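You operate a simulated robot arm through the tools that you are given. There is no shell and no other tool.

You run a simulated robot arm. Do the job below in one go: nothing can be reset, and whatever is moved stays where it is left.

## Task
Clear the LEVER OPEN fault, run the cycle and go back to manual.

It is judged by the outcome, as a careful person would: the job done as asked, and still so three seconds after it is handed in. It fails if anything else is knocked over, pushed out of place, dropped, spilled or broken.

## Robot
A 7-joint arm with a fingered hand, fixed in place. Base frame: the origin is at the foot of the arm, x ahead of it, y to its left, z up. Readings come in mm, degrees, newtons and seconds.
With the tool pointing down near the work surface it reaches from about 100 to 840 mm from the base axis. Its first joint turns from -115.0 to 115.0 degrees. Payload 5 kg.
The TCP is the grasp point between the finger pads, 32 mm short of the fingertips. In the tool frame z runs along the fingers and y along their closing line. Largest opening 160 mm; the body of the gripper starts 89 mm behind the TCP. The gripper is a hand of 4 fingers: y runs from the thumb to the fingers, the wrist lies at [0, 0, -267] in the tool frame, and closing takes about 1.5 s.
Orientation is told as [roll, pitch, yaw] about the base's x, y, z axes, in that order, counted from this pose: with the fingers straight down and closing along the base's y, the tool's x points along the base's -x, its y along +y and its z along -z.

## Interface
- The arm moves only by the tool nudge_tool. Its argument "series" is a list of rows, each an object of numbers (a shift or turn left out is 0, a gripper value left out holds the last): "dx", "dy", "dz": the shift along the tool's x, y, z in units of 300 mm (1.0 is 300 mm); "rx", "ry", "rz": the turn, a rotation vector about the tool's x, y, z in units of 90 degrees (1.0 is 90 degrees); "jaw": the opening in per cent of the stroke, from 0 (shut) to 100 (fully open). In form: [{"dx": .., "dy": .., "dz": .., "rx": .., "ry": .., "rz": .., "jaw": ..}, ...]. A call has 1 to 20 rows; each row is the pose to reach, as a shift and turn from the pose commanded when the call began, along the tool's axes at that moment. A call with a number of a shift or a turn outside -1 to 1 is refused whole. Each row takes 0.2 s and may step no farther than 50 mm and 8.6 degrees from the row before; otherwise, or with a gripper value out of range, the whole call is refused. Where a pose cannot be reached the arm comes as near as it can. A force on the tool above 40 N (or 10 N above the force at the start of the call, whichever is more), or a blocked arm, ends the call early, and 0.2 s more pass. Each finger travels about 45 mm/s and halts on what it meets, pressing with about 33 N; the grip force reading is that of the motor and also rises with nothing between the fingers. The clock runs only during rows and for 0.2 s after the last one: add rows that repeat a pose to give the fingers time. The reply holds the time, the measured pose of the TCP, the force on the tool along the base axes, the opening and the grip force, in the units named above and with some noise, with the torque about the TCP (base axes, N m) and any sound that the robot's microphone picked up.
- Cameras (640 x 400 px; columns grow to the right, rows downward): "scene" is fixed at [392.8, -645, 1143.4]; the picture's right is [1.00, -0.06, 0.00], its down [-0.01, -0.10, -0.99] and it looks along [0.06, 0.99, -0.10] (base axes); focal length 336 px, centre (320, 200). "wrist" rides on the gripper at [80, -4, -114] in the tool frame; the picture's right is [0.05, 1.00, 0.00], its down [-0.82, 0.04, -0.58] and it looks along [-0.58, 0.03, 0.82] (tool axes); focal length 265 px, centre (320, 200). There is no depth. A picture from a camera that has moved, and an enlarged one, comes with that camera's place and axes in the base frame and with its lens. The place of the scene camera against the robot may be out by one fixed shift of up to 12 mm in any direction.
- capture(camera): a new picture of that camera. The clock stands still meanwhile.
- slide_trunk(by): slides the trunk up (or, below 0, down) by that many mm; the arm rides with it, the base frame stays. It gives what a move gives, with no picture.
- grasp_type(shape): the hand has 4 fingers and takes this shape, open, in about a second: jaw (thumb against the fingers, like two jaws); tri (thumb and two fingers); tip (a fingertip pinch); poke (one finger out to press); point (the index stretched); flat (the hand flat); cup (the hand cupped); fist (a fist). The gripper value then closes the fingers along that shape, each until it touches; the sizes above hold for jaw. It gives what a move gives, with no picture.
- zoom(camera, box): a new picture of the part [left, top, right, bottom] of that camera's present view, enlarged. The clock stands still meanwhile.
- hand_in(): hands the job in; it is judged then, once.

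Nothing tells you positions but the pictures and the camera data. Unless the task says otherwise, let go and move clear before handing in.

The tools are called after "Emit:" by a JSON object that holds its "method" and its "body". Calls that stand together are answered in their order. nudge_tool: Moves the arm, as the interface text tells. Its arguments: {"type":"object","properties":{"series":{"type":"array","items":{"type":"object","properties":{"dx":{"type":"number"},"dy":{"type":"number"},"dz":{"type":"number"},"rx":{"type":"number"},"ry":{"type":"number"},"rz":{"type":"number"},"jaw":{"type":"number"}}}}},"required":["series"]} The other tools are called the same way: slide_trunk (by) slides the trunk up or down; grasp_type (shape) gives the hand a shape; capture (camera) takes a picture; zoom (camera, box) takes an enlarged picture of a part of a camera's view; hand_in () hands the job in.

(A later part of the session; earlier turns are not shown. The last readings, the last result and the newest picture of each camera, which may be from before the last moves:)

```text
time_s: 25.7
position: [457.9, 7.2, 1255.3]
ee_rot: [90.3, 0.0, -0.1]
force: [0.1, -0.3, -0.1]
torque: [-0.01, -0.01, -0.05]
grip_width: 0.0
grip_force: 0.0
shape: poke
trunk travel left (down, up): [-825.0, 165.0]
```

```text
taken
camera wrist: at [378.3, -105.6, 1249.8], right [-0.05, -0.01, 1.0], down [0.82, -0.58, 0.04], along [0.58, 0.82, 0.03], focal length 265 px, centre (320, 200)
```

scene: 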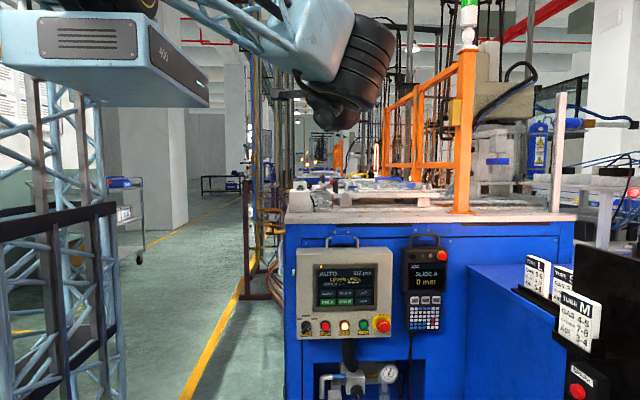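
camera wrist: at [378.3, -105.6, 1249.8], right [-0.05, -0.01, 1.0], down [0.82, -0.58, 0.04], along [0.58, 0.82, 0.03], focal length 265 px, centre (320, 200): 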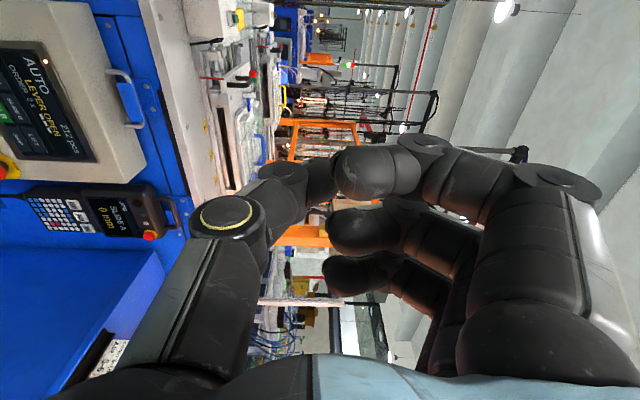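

The path below is open floor in front of the machine. I'll lower the trunk so the hand reaches button height (z about 651).

Emit:
{"method": "slide_trunk", "body": {"by": -590}}

Emit:
{"method": "capture", "body": {"camera": "scene"}}

Emit:
{"method": "capture", "body": {"camera": "wrist"}}

```text
refused: -590 is not a number from -400 to 400
```

```text
taken
```

scene: 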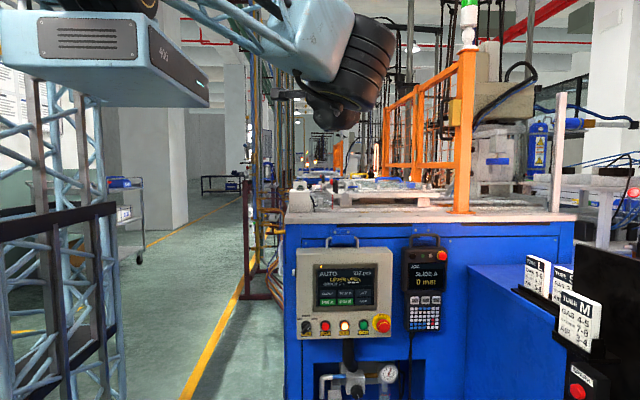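

```text
taken
camera wrist: at [378.3, -105.6, 1249.8], right [-0.05, -0.01, 1.0], down [0.82, -0.58, 0.04], along [0.58, 0.82, 0.03], focal length 265 px, centre (320, 200)
```

wrist: 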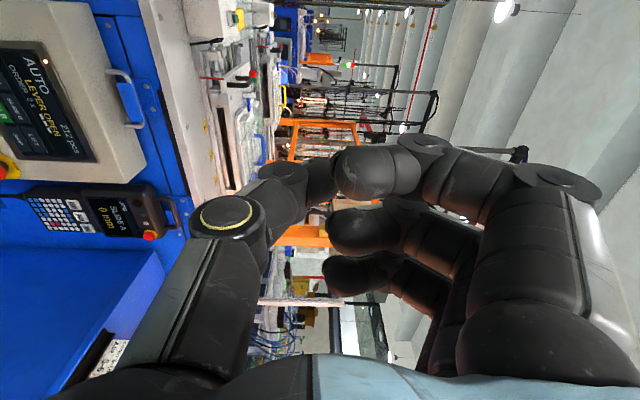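

The slide takes at most 400 mm at a time, so I'll go down in two steps.

Emit:
{"method": "slide_trunk", "body": {"by": -350}}

Emit:
{"method": "capture", "body": {"camera": "scene"}}

Emit:
{"method": "capture", "body": {"camera": "wrist"}}

```text
time_s: 29.2
position: [459.2, 9.4, 905.2]
ee_rot: [90.2, 0.1, -0.1]
force: [0.4, -0.3, -0.1]
torque: [-0.02, 0.02, -0.01]
grip_width: 0.0
grip_force: 0.0
shape: poke
trunk travel left (down, up): [-475.0, 515.0]
```

```text
taken
```

scene: 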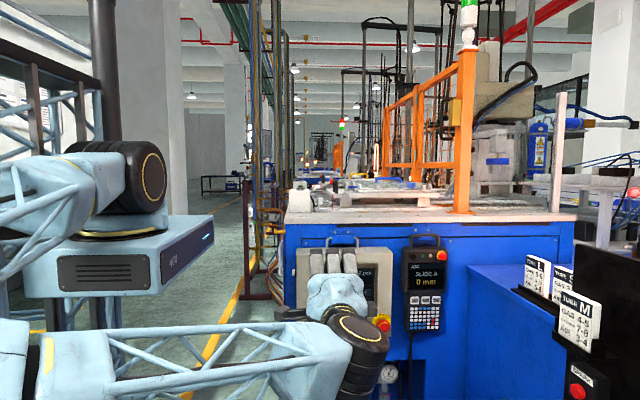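

```text
taken
camera wrist: at [378.8, -105.0, 899.8], right [-0.05, 0.0, 1.0], down [0.82, -0.58, 0.04], along [0.58, 0.82, 0.03], focal length 265 px, centre (320, 200)
```

wrist: 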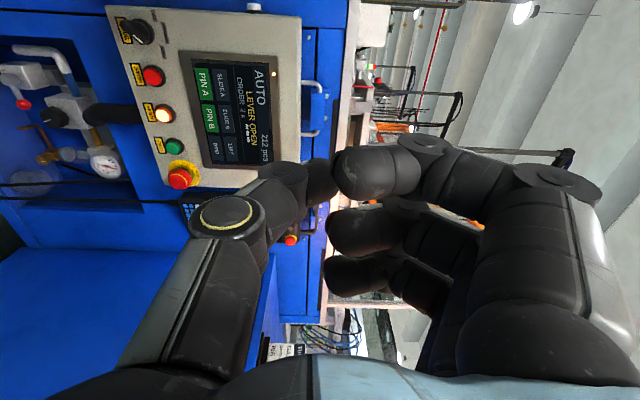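

The panel is well in view. I'll lower another 245 mm to bring the fingertip near button height.

Emit:
{"method": "slide_trunk", "body": {"by": -245}}

Emit:
{"method": "capture", "body": {"camera": "scene"}}

Emit:
{"method": "capture", "body": {"camera": "wrist"}}

```text
time_s: 31.7
position: [458.5, 10.2, 659.2]
ee_rot: [90.2, 0.0, -0.1]
force: [-0.2, -0.8, 0.2]
torque: [0.01, 0.0, 0.0]
grip_width: 0.2
grip_force: 0.1
shape: poke
trunk travel left (down, up): [-230.0, 760.0]
```

```text
taken
```

scene: 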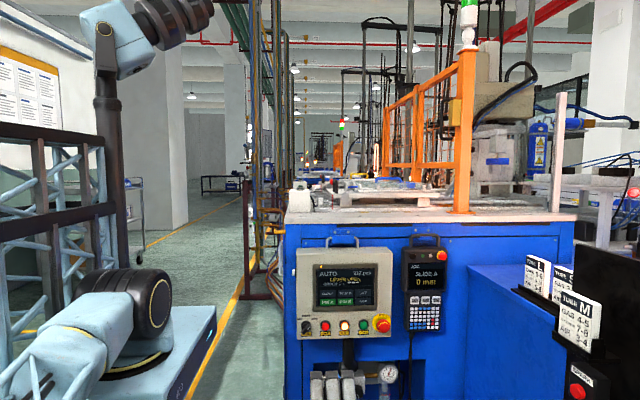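

```text
taken
camera wrist: at [378.8, -105.0, 654.8], right [-0.05, 0.0, 1.0], down [0.82, -0.58, 0.04], along [0.58, 0.82, 0.03], focal length 265 px, centre (320, 200)
```

wrist: 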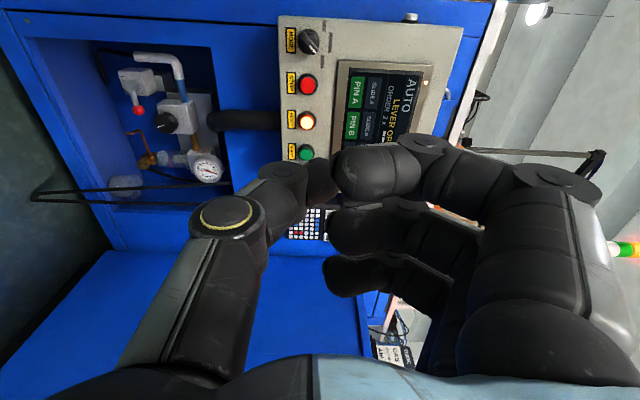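

From two wrist views, RESET is at (533, 350, 641), START at (595, 350, 639) and the MODE knob at (415, 350, 641). I'll approach RESET and stop about 25 mm short.

Emit:
{"method": "nudge_tool", "body": {"series": [{"dx": -0.04, "dy": -0.01, "dz": 0.14}, {"dx": -0.08, "dy": -0.02, "dz": 0.28}, {"dx": -0.12, "dy": -0.03, "dz": 0.42}, {"dx": -0.16, "dy": -0.04, "dz": 0.56}, {"dx": -0.2, "dy": -0.05, "dz": 0.7}, {"dx": -0.24, "dy": -0.06, "dz": 0.83}, {"dx": -0.25, "dy": -0.06, "dz": 0.93}, {"dx": -0.25, "dy": -0.06, "dz": 0.93}]}}

Emit:
{"method": "capture", "body": {"camera": "scene"}}

Emit:
{"method": "capture", "body": {"camera": "wrist"}}

Emit:
{"method": "zoom", "body": {"camera": "scene", "box": [290, 230, 460, 345]}}

```text
time_s: 33.5
position: [541.7, 272.3, 637.1]
ee_rot: [88.6, -0.7, -1.0]
force: [0.4, -0.1, 0.4]
torque: [0.0, -0.01, 0.0]
grip_width: 0.0
grip_force: 0.1
shape: poke
trunk travel left (down, up): [-230.0, 760.0]
```

```text
taken
```

scene: 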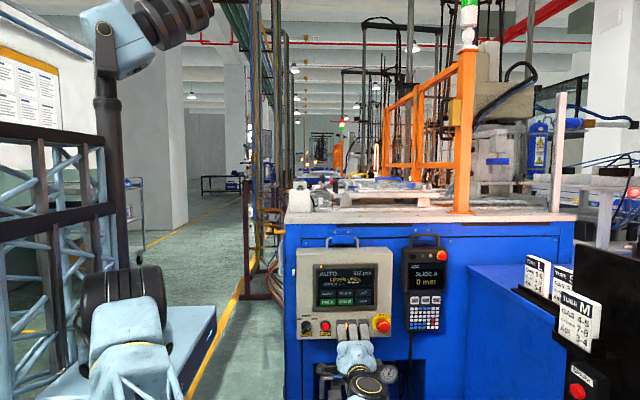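

```text
taken
camera wrist: at [458.4, 159.4, 633.7], right [-0.06, 0.03, 1.0], down [0.8, -0.59, 0.07], along [0.59, 0.81, 0.02], focal length 265 px, centre (320, 200)
```

wrist: 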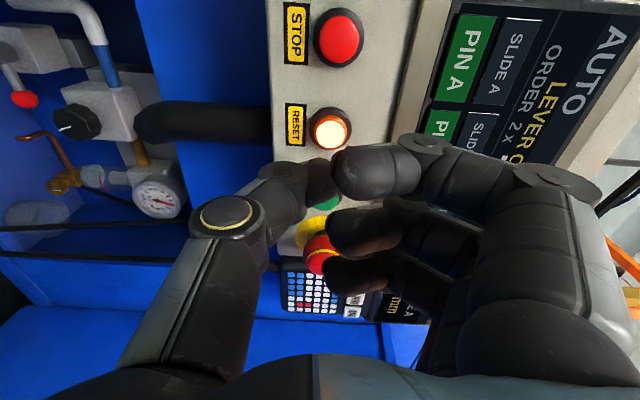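

```text
3.48 times, centred on (375, 288) of scene
camera zoom: at [392.8, -645.0, 1143.4], right [1.0, -0.06, 0.0], down [-0.01, -0.1, -0.99], along [0.06, 0.99, -0.1], focal length 1170 px, centre (129, -104)
```

zoom: 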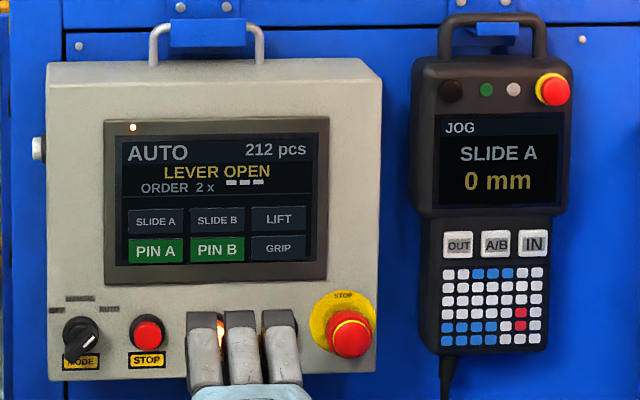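

The arm fell short of the commanded pose by about 20 mm with a small tilt, so it's near a joint limit here. I'll back off a little and try a different trunk height.

Emit:
{"method": "nudge_tool", "body": {"series": [{"dz": -0.1}, {"dz": -0.2}, {"dz": -0.25}, {"dz": -0.25}]}}

Emit:
{"method": "slide_trunk", "body": {"by": 150}}

Emit:
{"method": "nudge_tool", "body": {"series": [{"dy": -0.12}, {"dy": -0.24}, {"dy": -0.36}, {"dy": -0.48}, {"dy": -0.48}]}}

Emit:
{"method": "capture", "body": {"camera": "scene"}}

```text
time_s: 34.5
position: [534.3, 211.9, 641.1]
ee_rot: [90.0, 0.0, -0.1]
force: [-0.1, -0.4, 0.4]
torque: [-0.01, -0.01, 0.0]
grip_width: 0.0
grip_force: 0.1
shape: poke
trunk travel left (down, up): [-230.0, 760.0]
```

```text
time_s: 36.2
position: [534.2, 212.2, 792.5]
ee_rot: [89.9, -0.1, 0.0]
force: [0.4, 0.2, -0.1]
torque: [0.0, 0.0, 0.02]
grip_width: 0.2
grip_force: 0.1
shape: poke
trunk travel left (down, up): [-380.0, 610.0]
```

```text
time_s: 37.3
position: [556.5, 160.8, 656.0]
ee_rot: [81.5, -3.7, 0.7]
force: [0.0, 0.6, -0.2]
torque: [-0.03, 0.02, -0.02]
grip_width: 0.0
grip_force: 0.1
shape: poke
trunk travel left (down, up): [-380.0, 610.0]
stopped in row 5: the arm was blocked; the commanded pose is now the measured one
```

```text
taken
```

scene: 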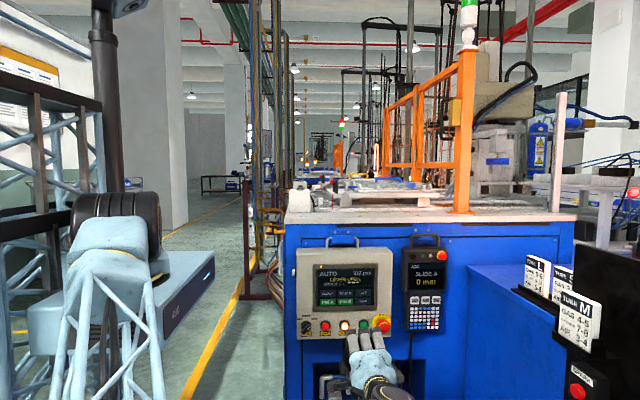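

That went the wrong way: the shoulder needs to be lower relative to the hand. I'll lift the hand back, restore its orientation, then lower the trunk instead.

Emit:
{"method": "nudge_tool", "body": {"series": [{"dy": 0.12, "rx": -0.03, "rz": 0.01}, {"dy": 0.25, "rx": -0.06, "rz": 0.02}, {"dy": 0.38, "rx": -0.094, "rz": 0.041}, {"dy": 0.5, "rx": -0.094, "rz": 0.041, "ry": -0.008}, {"dy": 0.62, "rx": -0.094, "rz": 0.041, "ry": -0.008}, {"dy": 0.72, "rx": -0.094, "rz": 0.041, "ry": -0.008}]}}

Emit:
{"method": "capture", "body": {"camera": "scene"}}

```text
time_s: 38.7
position: [542.3, 193.6, 874.4]
ee_rot: [90.5, 0.2, -0.2]
force: [1.0, 0.4, 0.8]
torque: [-0.01, 0.02, 0.02]
grip_width: 0.3
grip_force: 0.0
shape: poke
trunk travel left (down, up): [-380.0, 610.0]
```

```text
taken
```

scene: 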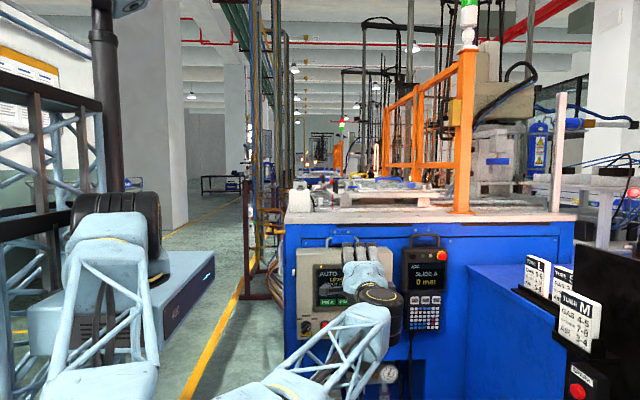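

Raising the hand relative to the shoulder worked. I'll raise it another 65 mm and then lower the trunk 300 mm.

Emit:
{"method": "nudge_tool", "body": {"series": [{"dy": 0.11}, {"dy": 0.22}]}}

Emit:
{"method": "slide_trunk", "body": {"by": -300}}

Emit:
{"method": "capture", "body": {"camera": "scene"}}

Emit:
{"method": "capture", "body": {"camera": "wrist"}}

```text
time_s: 39.3
position: [540.4, 194.3, 939.3]
ee_rot: [90.5, 0.1, -0.2]
force: [0.0, 0.0, 0.3]
torque: [-0.02, -0.02, 0.04]
grip_width: 0.0
grip_force: 0.1
shape: poke
trunk travel left (down, up): [-380.0, 610.0]
```

```text
time_s: 42.3
position: [541.2, 194.2, 638.4]
ee_rot: [90.5, 0.0, -0.2]
force: [0.9, -0.4, 0.5]
torque: [0.01, -0.01, -0.01]
grip_width: 0.0
grip_force: 0.0
shape: poke
trunk travel left (down, up): [-80.0, 910.0]
```

```text
taken
```

scene: 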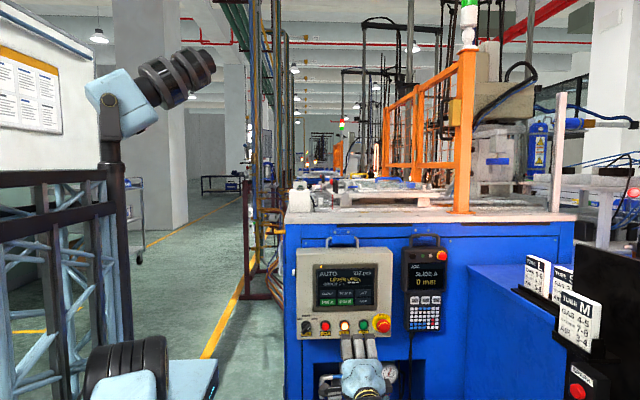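

```text
taken
camera wrist: at [460.8, 79.9, 632.9], right [-0.05, -0.01, 1.0], down [0.81, -0.58, 0.04], along [0.58, 0.81, 0.04], focal length 265 px, centre (320, 200)
```

wrist: 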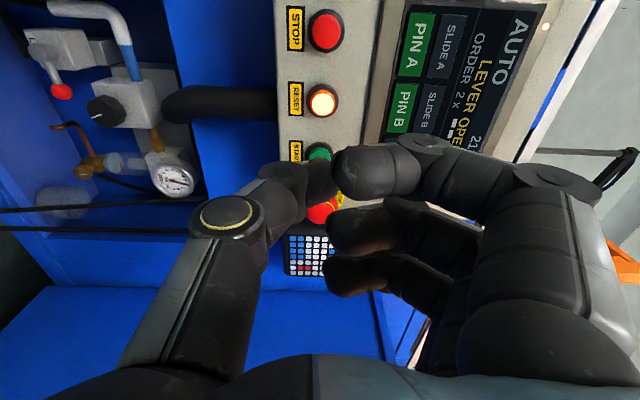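

RESET is still at (534, 348, 641). I'll approach to about 23 mm short again.

Emit:
{"method": "nudge_tool", "body": {"series": [{"dx": 0.01, "dy": 0.005, "dz": 0.11}, {"dx": 0.025, "dy": 0.01, "dz": 0.22}, {"dx": 0.025, "dy": 0.01, "dz": 0.33}, {"dx": 0.025, "dy": 0.01, "dz": 0.33}]}}

Emit:
{"method": "capture", "body": {"camera": "wrist"}}

Emit:
{"method": "zoom", "body": {"camera": "scene", "box": [290, 230, 460, 345]}}

```text
time_s: 43.3
position: [534.2, 293.0, 642.5]
ee_rot: [90.5, 0.1, -0.2]
force: [0.3, -1.6, 1.1]
torque: [0.0, -0.03, 0.02]
grip_width: 0.0
grip_force: 0.0
shape: poke
trunk travel left (down, up): [-80.0, 910.0]
```

```text
taken
camera wrist: at [454.3, 178.3, 636.6], right [-0.05, -0.01, 1.0], down [0.81, -0.58, 0.04], along [0.58, 0.81, 0.04], focal length 265 px, centre (320, 200)
```

wrist: 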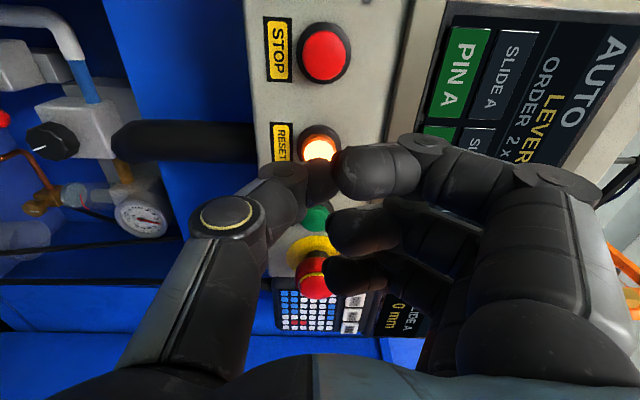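

```text
3.48 times, centred on (375, 288) of scene
camera zoom: at [392.8, -645.0, 1143.4], right [1.0, -0.06, 0.0], down [-0.01, -0.1, -0.99], along [0.06, 0.99, -0.1], focal length 1170 px, centre (129, -104)
```

zoom: 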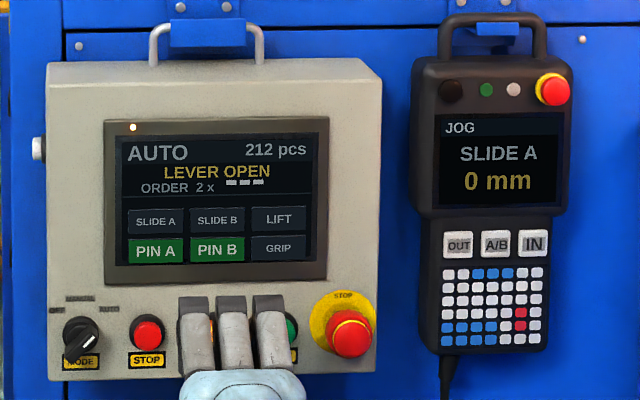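

Tracking is good now and the thumb is lined up on RESET. I'll press in gently.

Emit:
{"method": "nudge_tool", "body": {"series": [{"dz": 0.03}, {"dz": 0.05}, {"dz": 0.065}, {"dz": 0.075}, {"dz": 0.085}, {"dz": 0.09}]}}

Emit:
{"method": "capture", "body": {"camera": "wrist"}}

Emit:
{"method": "zoom", "body": {"camera": "scene", "box": [290, 230, 460, 345]}}

```text
time_s: 44.7
position: [535.0, 318.1, 642.9]
ee_rot: [90.6, 0.2, -0.3]
force: [-2.2, -7.5, -1.5]
torque: [0.01, 0.01, 0.0]
grip_width: 0.2
grip_force: 0.0
shape: poke
trunk travel left (down, up): [-80.0, 910.0]
heard: click
```

```text
taken
camera wrist: at [453.8, 204.7, 636.3], right [-0.05, -0.01, 1.0], down [0.81, -0.58, 0.04], along [0.58, 0.81, 0.03], focal length 265 px, centre (320, 200)
```

wrist: 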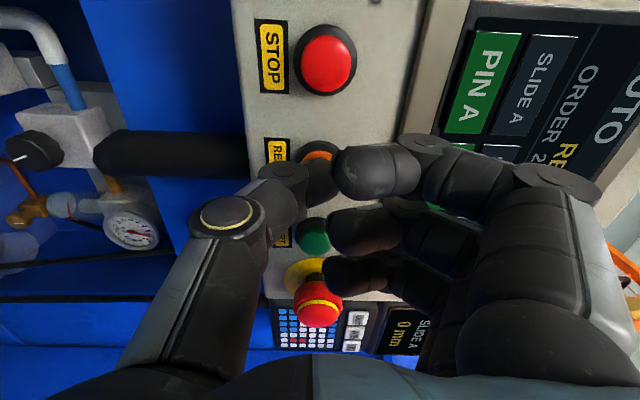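

```text
3.48 times, centred on (375, 288) of scene
camera zoom: at [392.8, -645.0, 1143.4], right [1.0, -0.06, 0.0], down [-0.01, -0.1, -0.99], along [0.06, 0.99, -0.1], focal length 1170 px, centre (129, -104)
```

zoom: 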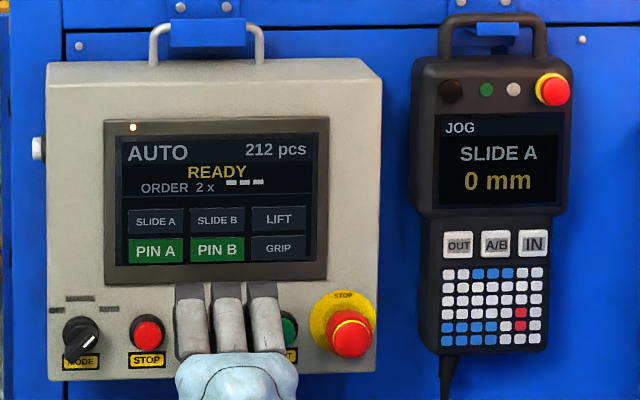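

RESET worked: the fault cleared and the screen shows READY. START sits next to the E-stop, so I'll back off and yaw the hand 25° so the curled fingers stay clear of the E-stop.

Emit:
{"method": "nudge_tool", "body": {"series": [{"dz": -0.07}, {"dz": -0.14}, {"dz": -0.16, "dx": -0.04, "ry": -0.08}, {"dz": -0.16, "dx": -0.08, "ry": -0.16}, {"dz": -0.16, "dx": -0.12, "ry": -0.23}, {"dz": -0.16, "dx": -0.158, "dy": -0.008, "ry": -0.278}, {"dz": -0.16, "dx": -0.158, "dy": -0.008, "ry": -0.278}]}}

Emit:
{"method": "capture", "body": {"camera": "wrist"}}

Emit:
{"method": "zoom", "body": {"camera": "scene", "box": [290, 230, 460, 345]}}

```text
time_s: 46.3
position: [581.3, 270.1, 640.2]
ee_rot: [90.4, 0.2, -25.3]
force: [-0.6, -0.6, -0.2]
torque: [-0.02, 0.0, -0.02]
grip_width: 0.1
grip_force: 0.0
shape: poke
trunk travel left (down, up): [-80.0, 910.0]
```

```text
taken
camera wrist: at [461.0, 201.8, 634.3], right [-0.04, 0.01, 1.0], down [0.49, -0.87, 0.03], along [0.87, 0.49, 0.03], focal length 265 px, centre (320, 200)
```

wrist: 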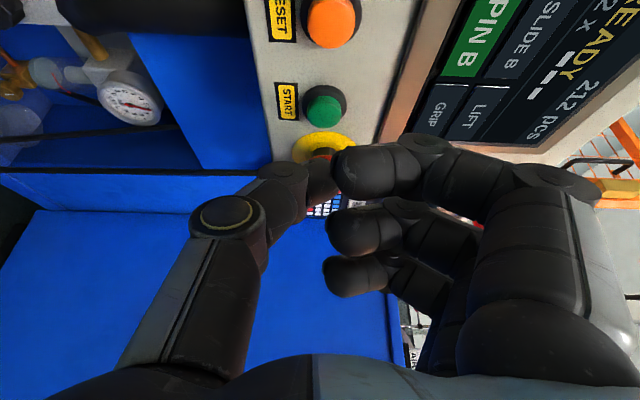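

```text
3.48 times, centred on (375, 288) of scene
camera zoom: at [392.8, -645.0, 1143.4], right [1.0, -0.06, 0.0], down [-0.01, -0.1, -0.99], along [0.06, 0.99, -0.1], focal length 1170 px, centre (129, -104)
```

zoom: 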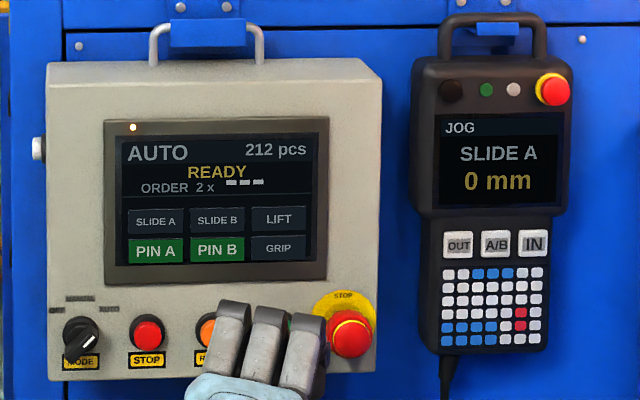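

I'll zoom in on START to refine its position.

Emit:
{"method": "zoom", "body": {"camera": "wrist", "box": [260, 0, 400, 200]}}

Emit:
{"method": "zoom", "body": {"camera": "scene", "box": [335, 305, 400, 345]}}

```text
2.00 times, centred on (330, 100) of wrist
camera zoom: at [461.0, 201.8, 634.3], right [-0.04, 0.01, 1.0], down [0.49, -0.87, 0.03], along [0.87, 0.49, 0.03], focal length 531 px, centre (300, 400)
```

zoom: 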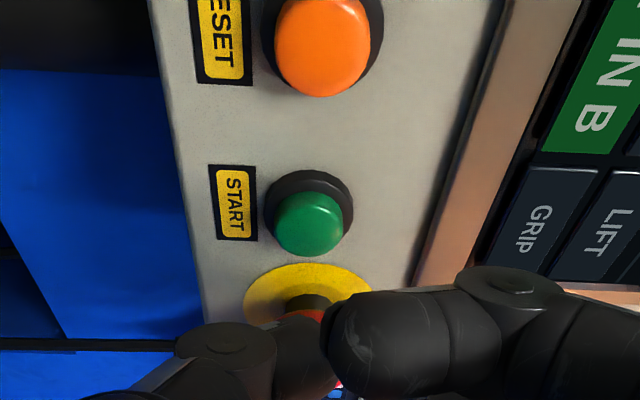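

```text
9.85 times, centred on (368, 325) of scene
camera zoom: at [392.8, -645.0, 1143.4], right [1.0, -0.06, 0.0], down [-0.01, -0.1, -0.99], along [0.06, 0.99, -0.1], focal length 3313 px, centre (-148, -1031)
```

zoom: 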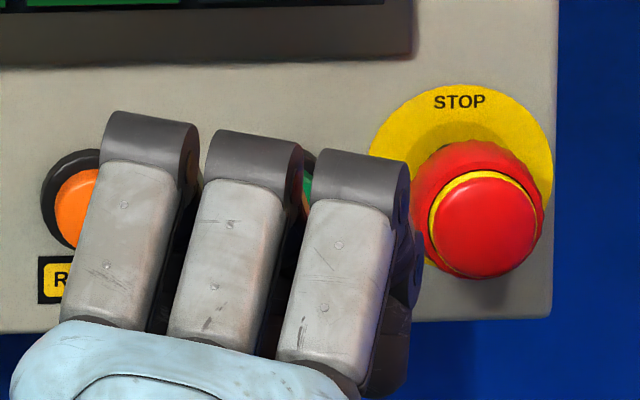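

START is at (593, 346, 641). I'll move straight in along +y to about 13 mm short and check the E-stop clearance.

Emit:
{"method": "nudge_tool", "body": {"series": [{"dx": 0.0375, "dz": 0.056, "dy": 0.003}, {"dx": 0.0588, "dz": 0.1012, "dy": 0.003}, {"dx": 0.0588, "dz": 0.1012, "dy": 0.003}]}}

Emit:
{"method": "zoom", "body": {"camera": "wrist", "box": [240, 0, 440, 330]}}

Emit:
{"method": "zoom", "body": {"camera": "scene", "box": [335, 305, 400, 345]}}

```text
time_s: 47.1
position: [579.0, 305.2, 639.9]
ee_rot: [90.4, 0.5, -25.3]
force: [0.5, 0.8, -0.1]
torque: [-0.01, 0.02, -0.02]
grip_width: 0.1
grip_force: 0.1
shape: poke
trunk travel left (down, up): [-80.0, 910.0]
```

```text
1.21 times, centred on (340, 165) of wrist
camera zoom: at [458.0, 236.5, 634.7], right [-0.04, 0.01, 1.0], down [0.49, -0.87, 0.03], along [0.87, 0.49, 0.03], focal length 322 px, centre (296, 242)
```

zoom: 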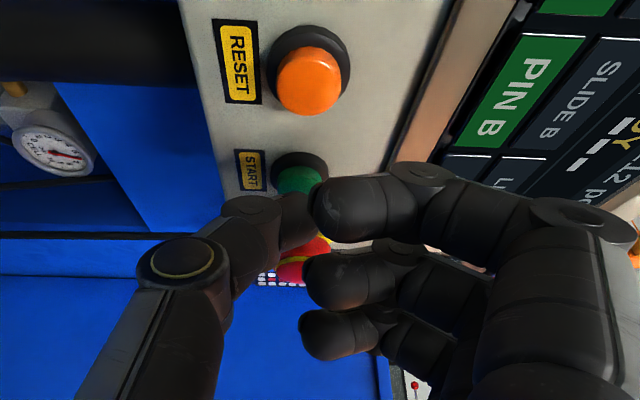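

```text
9.85 times, centred on (368, 325) of scene
camera zoom: at [392.8, -645.0, 1143.4], right [1.0, -0.06, 0.0], down [-0.01, -0.1, -0.99], along [0.06, 0.99, -0.1], focal length 3313 px, centre (-148, -1031)
```

zoom: 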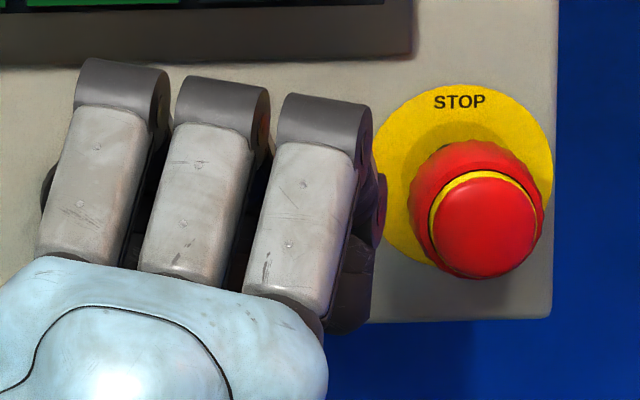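

The fingers are clear of the E-stop. I'll press START.

Emit:
{"method": "nudge_tool", "body": {"series": [{"dx": 0.0114, "dz": 0.0241}, {"dx": 0.0171, "dz": 0.0362}, {"dx": 0.0214, "dz": 0.0452}, {"dx": 0.0256, "dz": 0.0542}]}}

Emit:
{"method": "zoom", "body": {"camera": "scene", "box": [290, 230, 460, 345]}}

```text
time_s: 48.1
position: [580.7, 323.1, 639.4]
ee_rot: [90.3, 0.5, -25.4]
force: [-4.4, -34.1, -10.0]
torque: [-0.08, 0.03, -0.06]
grip_width: 0.1
grip_force: 0.1
shape: poke
trunk travel left (down, up): [-80.0, 910.0]
heard: click
```

```text
3.48 times, centred on (375, 288) of scene
camera zoom: at [392.8, -645.0, 1143.4], right [1.0, -0.06, 0.0], down [-0.01, -0.1, -0.99], along [0.06, 0.99, -0.1], focal length 1170 px, centre (129, -104)
```

zoom: 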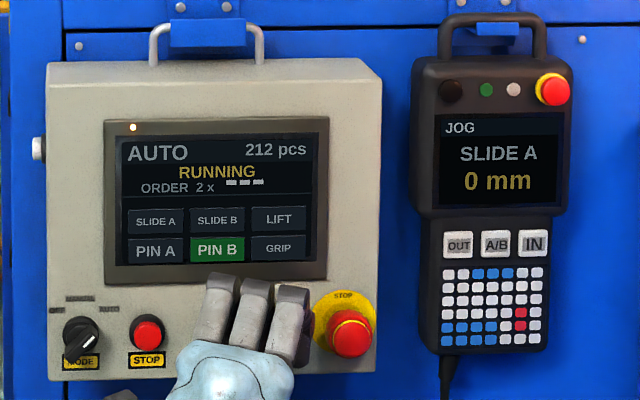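

The cycle is RUNNING. I'll back straight off START and wait for it to finish.

Emit:
{"method": "nudge_tool", "body": {"series": [{"dx": -0.03, "dz": -0.06}, {"dx": -0.06, "dz": -0.125}, {"dx": -0.09, "dz": -0.19}, {"dx": -0.09, "dz": -0.25}, {"dx": -0.09, "dz": -0.3}, {"dx": -0.09, "dz": -0.3}, {"dx": -0.09, "dz": -0.3}, {"dx": -0.09, "dz": -0.3}, {"dx": -0.09, "dz": -0.3}, {"dx": -0.09, "dz": -0.3}, {"dx": -0.09, "dz": -0.3}, {"dx": -0.09, "dz": -0.3}]}}

Emit:
{"method": "zoom", "body": {"camera": "scene", "box": [290, 230, 460, 345]}}

Emit:
{"method": "capture", "body": {"camera": "scene"}}

Emit:
{"method": "capture", "body": {"camera": "wrist"}}

```text
time_s: 50.7
position: [564.9, 231.3, 640.1]
ee_rot: [90.4, 0.2, -25.2]
force: [-0.1, 0.7, 0.3]
torque: [-0.01, 0.01, 0.03]
grip_width: 0.1
grip_force: 0.1
shape: poke
trunk travel left (down, up): [-80.0, 910.0]
```

```text
3.48 times, centred on (375, 288) of scene
camera zoom: at [392.8, -645.0, 1143.4], right [1.0, -0.06, 0.0], down [-0.01, -0.1, -0.99], along [0.06, 0.99, -0.1], focal length 1170 px, centre (129, -104)
```

zoom: 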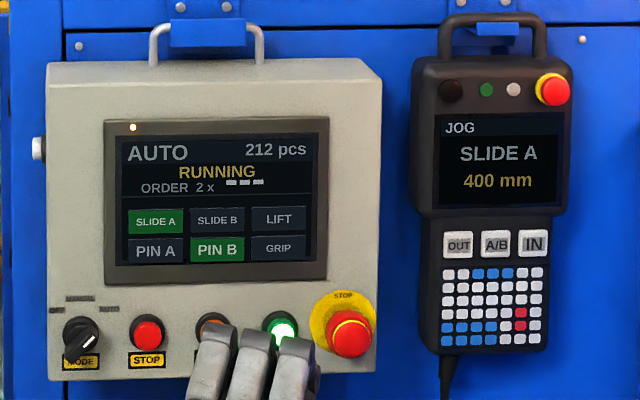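

```text
taken
```

scene: 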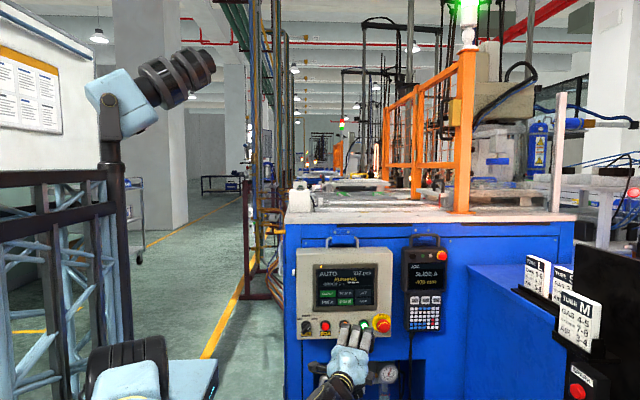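

```text
taken
camera wrist: at [444.0, 161.6, 635.4], right [-0.04, 0.01, 1.0], down [0.49, -0.87, 0.03], along [0.87, 0.49, 0.03], focal length 265 px, centre (320, 200)
```

wrist: 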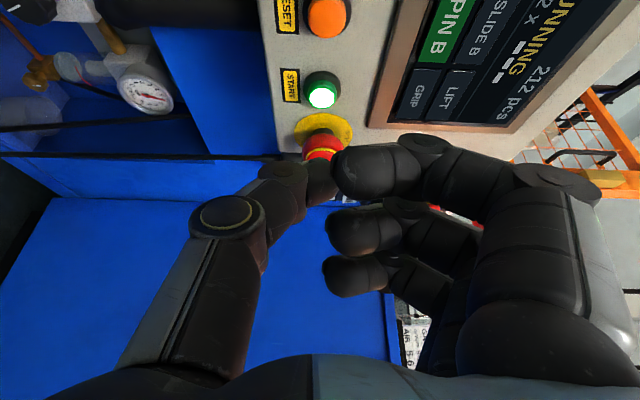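

While it runs I'll move the hand back to in front of the MODE knob, keeping well off the panel.

Emit:
{"method": "nudge_tool", "body": {"series": [{"dx": 0.08, "dz": -0.1, "ry": 0.05}, {"dx": 0.18, "dz": -0.2, "ry": 0.11}, {"dx": 0.29, "dz": -0.25, "ry": 0.18}, {"dx": 0.38, "dz": -0.304, "ry": 0.25}, {"dx": 0.409, "dz": -0.304, "ry": 0.28}, {"dx": 0.409, "dz": -0.304, "ry": 0.28}, {"dx": 0.409, "dz": -0.304, "ry": 0.28}, {"dx": 0.409, "dz": -0.304, "ry": 0.28}, {"dx": 0.409, "dz": -0.304, "ry": 0.28}, {"dx": 0.409, "dz": -0.304, "ry": 0.28}, {"dx": 0.409, "dz": -0.304, "ry": 0.28}, {"dx": 0.409, "dz": -0.304, "ry": 0.28}]}}

Emit:
{"method": "zoom", "body": {"camera": "scene", "box": [290, 230, 460, 345]}}

Emit:
{"method": "capture", "body": {"camera": "wrist"}}

```text
time_s: 53.3
position: [413.8, 200.7, 640.4]
ee_rot: [90.0, 0.0, -0.1]
force: [-0.2, 0.3, 0.7]
torque: [0.03, 0.01, 0.01]
grip_width: 0.0
grip_force: 0.1
shape: poke
trunk travel left (down, up): [-80.0, 910.0]
```

```text
3.48 times, centred on (375, 288) of scene
camera zoom: at [392.8, -645.0, 1143.4], right [1.0, -0.06, 0.0], down [-0.01, -0.1, -0.99], along [0.06, 0.99, -0.1], focal length 1170 px, centre (129, -104)
```

zoom: 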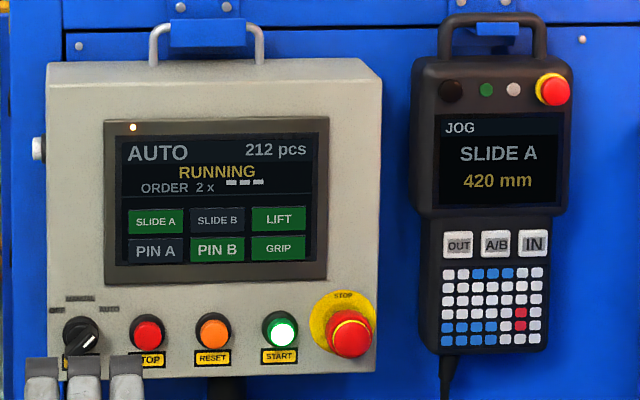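

```text
taken
camera wrist: at [334.3, 87.0, 636.0], right [-0.05, 0.0, 1.0], down [0.82, -0.58, 0.04], along [0.58, 0.82, 0.03], focal length 265 px, centre (320, 200)
```

wrist: 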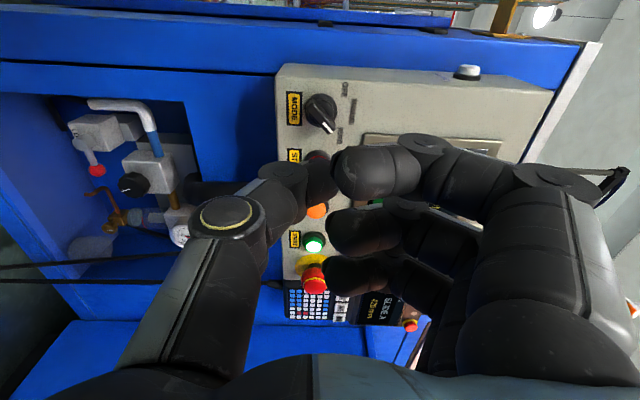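

The cycle is still running (slide A out, lift and grip on). I'll hold still and wait.

Emit:
{"method": "nudge_tool", "body": {"series": [{"dz": 0}, {"dz": 0}, {"dz": 0}, {"dz": 0}, {"dz": 0}, {"dz": 0}, {"dz": 0}, {"dz": 0}, {"dz": 0}, {"dz": 0}, {"dz": 0}, {"dz": 0}, {"dz": 0}, {"dz": 0}, {"dz": 0}, {"dz": 0}, {"dz": 0}, {"dz": 0}, {"dz": 0}, {"dz": 0}]}}

Emit:
{"method": "zoom", "body": {"camera": "scene", "box": [290, 230, 460, 345]}}

Emit:
{"method": "zoom", "body": {"camera": "wrist", "box": [270, 60, 410, 150]}}

```text
time_s: 57.5
position: [415.4, 200.2, 639.9]
ee_rot: [89.9, 0.1, 0.0]
force: [0.2, 0.3, -0.3]
torque: [0.0, 0.01, 0.01]
grip_width: 0.0
grip_force: 0.1
shape: poke
trunk travel left (down, up): [-80.0, 910.0]
```

```text
3.48 times, centred on (375, 288) of scene
camera zoom: at [392.8, -645.0, 1143.4], right [1.0, -0.06, 0.0], down [-0.01, -0.1, -0.99], along [0.06, 0.99, -0.1], focal length 1170 px, centre (129, -104)
```

zoom: 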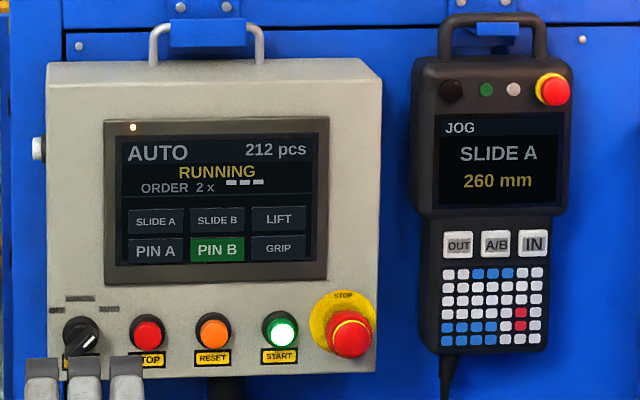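

```text
4.44 times, centred on (340, 105) of wrist
camera zoom: at [334.3, 86.7, 635.7], right [-0.05, 0.0, 1.0], down [0.81, -0.58, 0.04], along [0.58, 0.82, 0.03], focal length 1180 px, centre (231, 622)
```

zoom: 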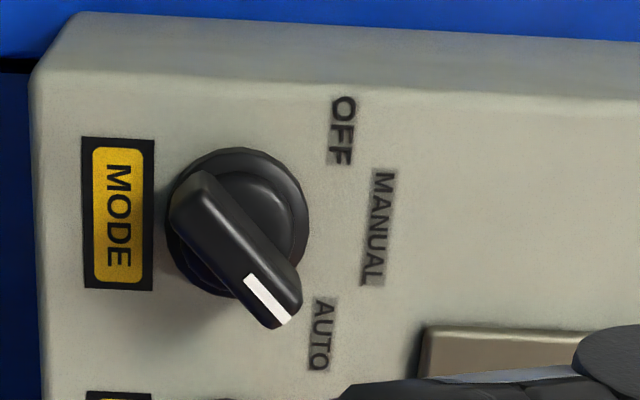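

The MODE knob's bar is at about (414, 328, 641), pointing at AUTO. I can push its pointer end up to MANUAL with the thumb. First the cycle has to finish, so I'll wait more.

Emit:
{"method": "nudge_tool", "body": {"series": [{"dz": 0}, {"dz": 0}, {"dz": 0}, {"dz": 0}, {"dz": 0}, {"dz": 0}, {"dz": 0}, {"dz": 0}, {"dz": 0}, {"dz": 0}, {"dz": 0}, {"dz": 0}, {"dz": 0}, {"dz": 0}, {"dz": 0}, {"dz": 0}, {"dz": 0}, {"dz": 0}, {"dz": 0}, {"dz": 0}]}}

Emit:
{"method": "zoom", "body": {"camera": "scene", "box": [290, 230, 460, 345]}}

Emit:
{"method": "capture", "body": {"camera": "scene"}}

```text
time_s: 61.7
position: [414.4, 200.4, 640.4]
ee_rot: [90.0, 0.0, -0.1]
force: [0.1, -0.6, -0.4]
torque: [-0.05, 0.03, 0.01]
grip_width: 0.0
grip_force: 0.0
shape: poke
trunk travel left (down, up): [-80.0, 910.0]
```

```text
3.48 times, centred on (375, 288) of scene
camera zoom: at [392.8, -645.0, 1143.4], right [1.0, -0.06, 0.0], down [-0.01, -0.1, -0.99], along [0.06, 0.99, -0.1], focal length 1170 px, centre (129, -104)
```

zoom: 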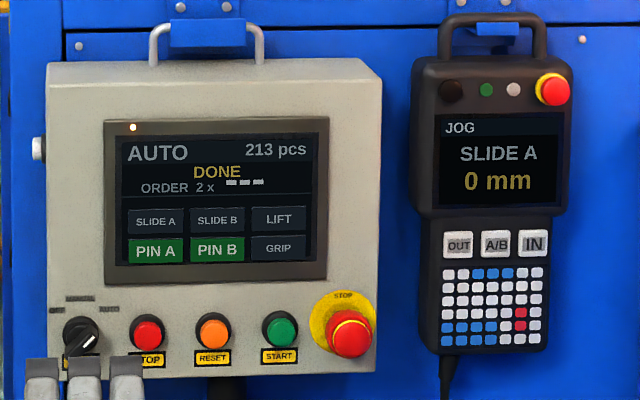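

```text
taken
```

scene: 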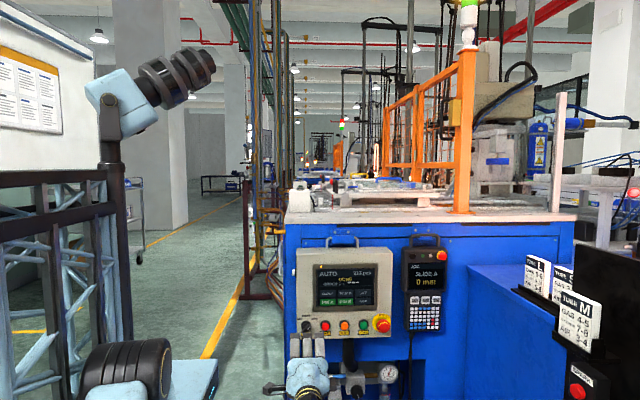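

The cycle is DONE and the count went from 212 to 213. Now I'll move the thumb to the lower right of the MODE pointer, stopping short of it.

Emit:
{"method": "nudge_tool", "body": {"series": [{"dx": -0.03, "dy": -0.01, "dz": 0.1}, {"dx": -0.0717, "dy": -0.0243, "dz": 0.2}, {"dx": -0.0717, "dy": -0.0243, "dz": 0.25}, {"dx": -0.0717, "dy": -0.0243, "dz": 0.25}]}}

Emit:
{"method": "zoom", "body": {"camera": "wrist", "box": [240, 40, 440, 240]}}

Emit:
{"method": "zoom", "body": {"camera": "scene", "box": [290, 300, 350, 345]}}

```text
time_s: 62.7
position: [434.2, 278.1, 634.8]
ee_rot: [90.5, 0.2, 0.0]
force: [-0.5, 1.1, -0.3]
torque: [-0.01, 0.01, 0.02]
grip_width: 0.1
grip_force: 0.1
shape: poke
trunk travel left (down, up): [-80.0, 910.0]
```

```text
2.00 times, centred on (340, 140) of wrist
camera zoom: at [354.5, 163.8, 629.4], right [-0.05, -0.01, 1.0], down [0.81, -0.58, 0.04], along [0.58, 0.82, 0.04], focal length 531 px, centre (280, 320)
```

zoom: 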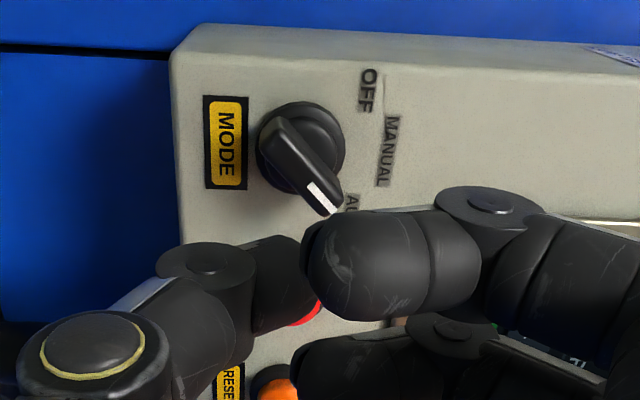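

```text
8.89 times, centred on (320, 322) of scene
camera zoom: at [392.8, -645.0, 1143.4], right [1.0, -0.06, 0.0], down [-0.01, -0.1, -0.99], along [0.06, 0.99, -0.1], focal length 2991 px, centre (320, -889)
```

zoom: 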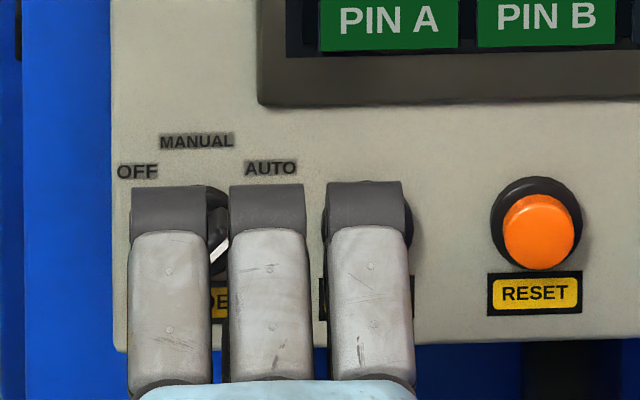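

The pose shows a slight tracking error, again near a limit. I'll raise the hand 65 mm and lower the trunk 65 mm to give the arm more margin, and yaw slightly so the index finger stays clear of the knob.

Emit:
{"method": "nudge_tool", "body": {"series": [{"dz": -0.05, "dy": 0.05}, {"dz": -0.1, "dy": 0.13}, {"dz": -0.1, "dy": 0.217}, {"dz": -0.1, "dy": 0.217, "ry": 0.07}, {"dz": -0.1, "dy": 0.217, "ry": 0.133}]}}

Emit:
{"method": "slide_trunk", "body": {"by": -65}}

Emit:
{"method": "zoom", "body": {"camera": "wrist", "box": [240, 40, 440, 240]}}

```text
time_s: 63.9
position: [436.1, 246.2, 699.5]
ee_rot: [90.5, 0.0, 12.0]
force: [0.0, 0.1, 1.1]
torque: [-0.01, -0.03, -0.04]
grip_width: 0.0
grip_force: 0.1
shape: poke
trunk travel left (down, up): [-80.0, 910.0]
```

```text
time_s: 64.9
position: [436.8, 246.2, 633.3]
ee_rot: [90.5, 0.0, 12.0]
force: [-0.4, -0.3, -0.6]
torque: [0.02, -0.05, -0.02]
grip_width: 0.1
grip_force: 0.2
shape: poke
trunk travel left (down, up): [-15.0, 975.0]
```

```text
2.00 times, centred on (340, 140) of wrist
camera zoom: at [381.2, 118.2, 627.9], right [-0.05, -0.02, 1.0], down [0.92, -0.4, 0.04], along [0.4, 0.92, 0.04], focal length 531 px, centre (280, 320)
```

zoom: 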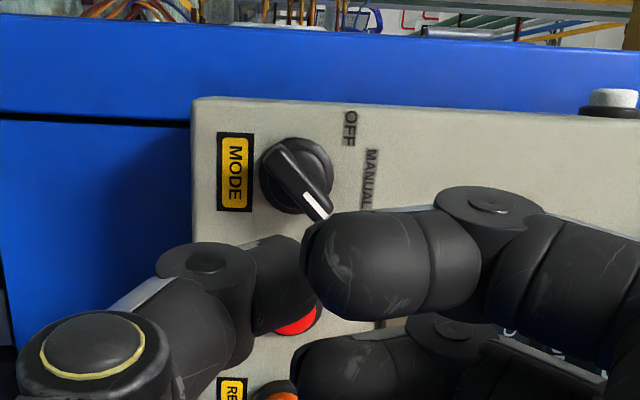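

The bar's front is at about (415, 333, 641). I'll approach with the thumb toward (436, 326, 633), just off the bar's lower right.

Emit:
{"method": "nudge_tool", "body": {"series": [{"dx": -0.0404, "dz": 0.0936}, {"dx": -0.0528, "dz": 0.1523}, {"dx": -0.0528, "dz": 0.1523}]}}

Emit:
{"method": "zoom", "body": {"camera": "wrist", "box": [240, 40, 440, 240]}}

Emit:
{"method": "zoom", "body": {"camera": "scene", "box": [290, 300, 350, 345]}}

```text
time_s: 65.7
position: [441.4, 294.7, 636.2]
ee_rot: [90.5, 0.0, 11.9]
force: [0.9, -0.2, 0.1]
torque: [0.0, 0.0, -0.03]
grip_width: 0.1
grip_force: 0.0
shape: poke
trunk travel left (down, up): [-15.0, 975.0]
```

```text
2.00 times, centred on (340, 140) of wrist
camera zoom: at [387.1, 166.6, 629.3], right [-0.05, -0.02, 1.0], down [0.92, -0.4, 0.04], along [0.4, 0.92, 0.04], focal length 531 px, centre (280, 320)
```

zoom: 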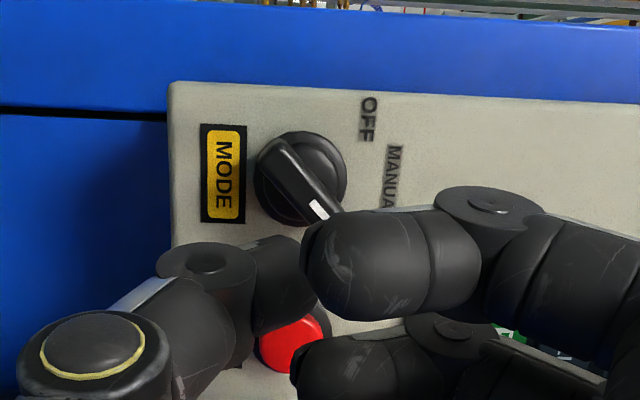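

```text
8.89 times, centred on (320, 322) of scene
camera zoom: at [392.8, -645.0, 1143.4], right [1.0, -0.06, 0.0], down [-0.01, -0.1, -0.99], along [0.06, 0.99, -0.1], focal length 2991 px, centre (320, -889)
```

zoom: 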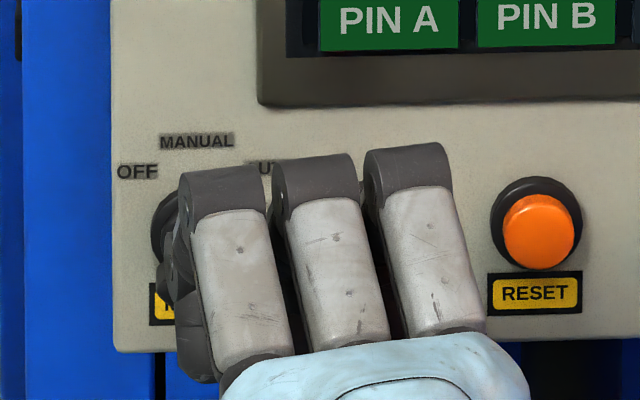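

The thumb has about 6 mm of gap from the bar's side. I'll slide it in beside the bar.

Emit:
{"method": "nudge_tool", "body": {"series": [{"dx": -0.004, "dy": -0.007, "dz": 0.02}, {"dx": -0.008, "dy": -0.007, "dz": 0.04}, {"dx": -0.0125, "dy": -0.007, "dz": 0.0587}]}}

Emit:
{"method": "zoom", "body": {"camera": "wrist", "box": [240, 40, 440, 240]}}

Emit:
{"method": "zoom", "body": {"camera": "scene", "box": [290, 230, 460, 345]}}

```text
time_s: 66.5
position: [443.7, 312.5, 632.2]
ee_rot: [90.5, 0.0, 11.9]
force: [-0.3, 0.2, 0.6]
torque: [0.0, -0.01, 0.03]
grip_width: 0.1
grip_force: 0.0
shape: poke
trunk travel left (down, up): [-15.0, 975.0]
```

```text
2.00 times, centred on (340, 140) of wrist
camera zoom: at [387.3, 184.3, 626.5], right [-0.05, -0.02, 1.0], down [0.92, -0.4, 0.04], along [0.4, 0.92, 0.04], focal length 531 px, centre (280, 320)
```

zoom: 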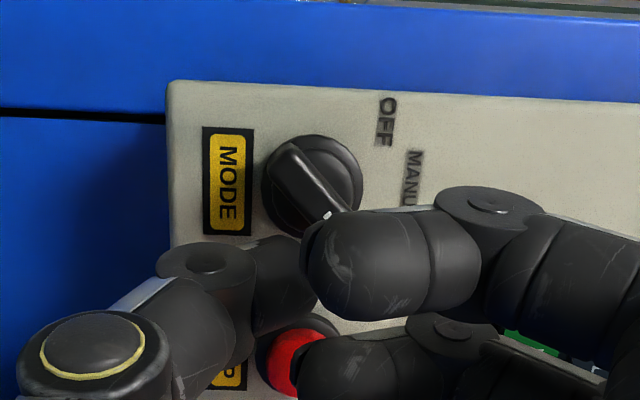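

```text
3.48 times, centred on (375, 288) of scene
camera zoom: at [392.8, -645.0, 1143.4], right [1.0, -0.06, 0.0], down [-0.01, -0.1, -0.99], along [0.06, 0.99, -0.1], focal length 1170 px, centre (129, -104)
```

zoom: 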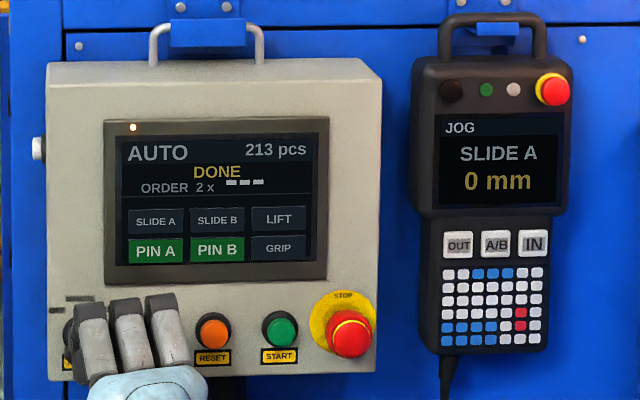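

The thumb is in beside the pointer with no contact. I'll push up along the arc toward MANUAL in small steps.

Emit:
{"method": "nudge_tool", "body": {"series": [{"dx": 0.007, "dz": 0.0015, "dy": 0.01}, {"dx": 0.013, "dz": 0.0028, "dy": 0.0183}, {"dx": 0.013, "dz": 0.0028, "dy": 0.03}, {"dx": 0.013, "dz": 0.0028, "dy": 0.0417}]}}

Emit:
{"method": "zoom", "body": {"camera": "wrist", "box": [240, 40, 440, 240]}}

Emit:
{"method": "zoom", "body": {"camera": "scene", "box": [290, 230, 460, 345]}}

```text
time_s: 67.5
position: [439.5, 313.2, 645.1]
ee_rot: [90.5, 0.1, 11.9]
force: [1.3, 0.0, 0.4]
torque: [0.03, -0.02, 0.0]
grip_width: 0.0
grip_force: 0.1
shape: poke
trunk travel left (down, up): [-15.0, 975.0]
```

```text
2.00 times, centred on (340, 140) of wrist
camera zoom: at [383.2, 184.5, 638.4], right [-0.05, -0.02, 1.0], down [0.92, -0.4, 0.04], along [0.4, 0.92, 0.04], focal length 531 px, centre (280, 320)
```

zoom: 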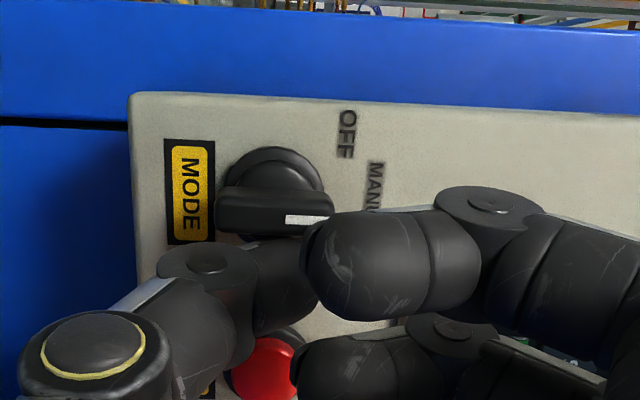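

```text
3.48 times, centred on (375, 288) of scene
camera zoom: at [392.8, -645.0, 1143.4], right [1.0, -0.06, 0.0], down [-0.01, -0.1, -0.99], along [0.06, 0.99, -0.1], focal length 1170 px, centre (129, -104)
```

zoom: 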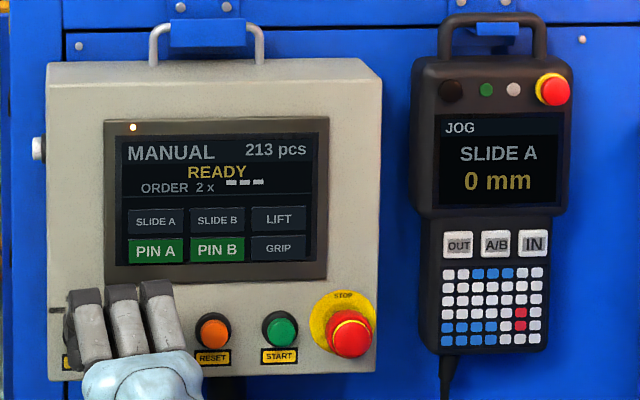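

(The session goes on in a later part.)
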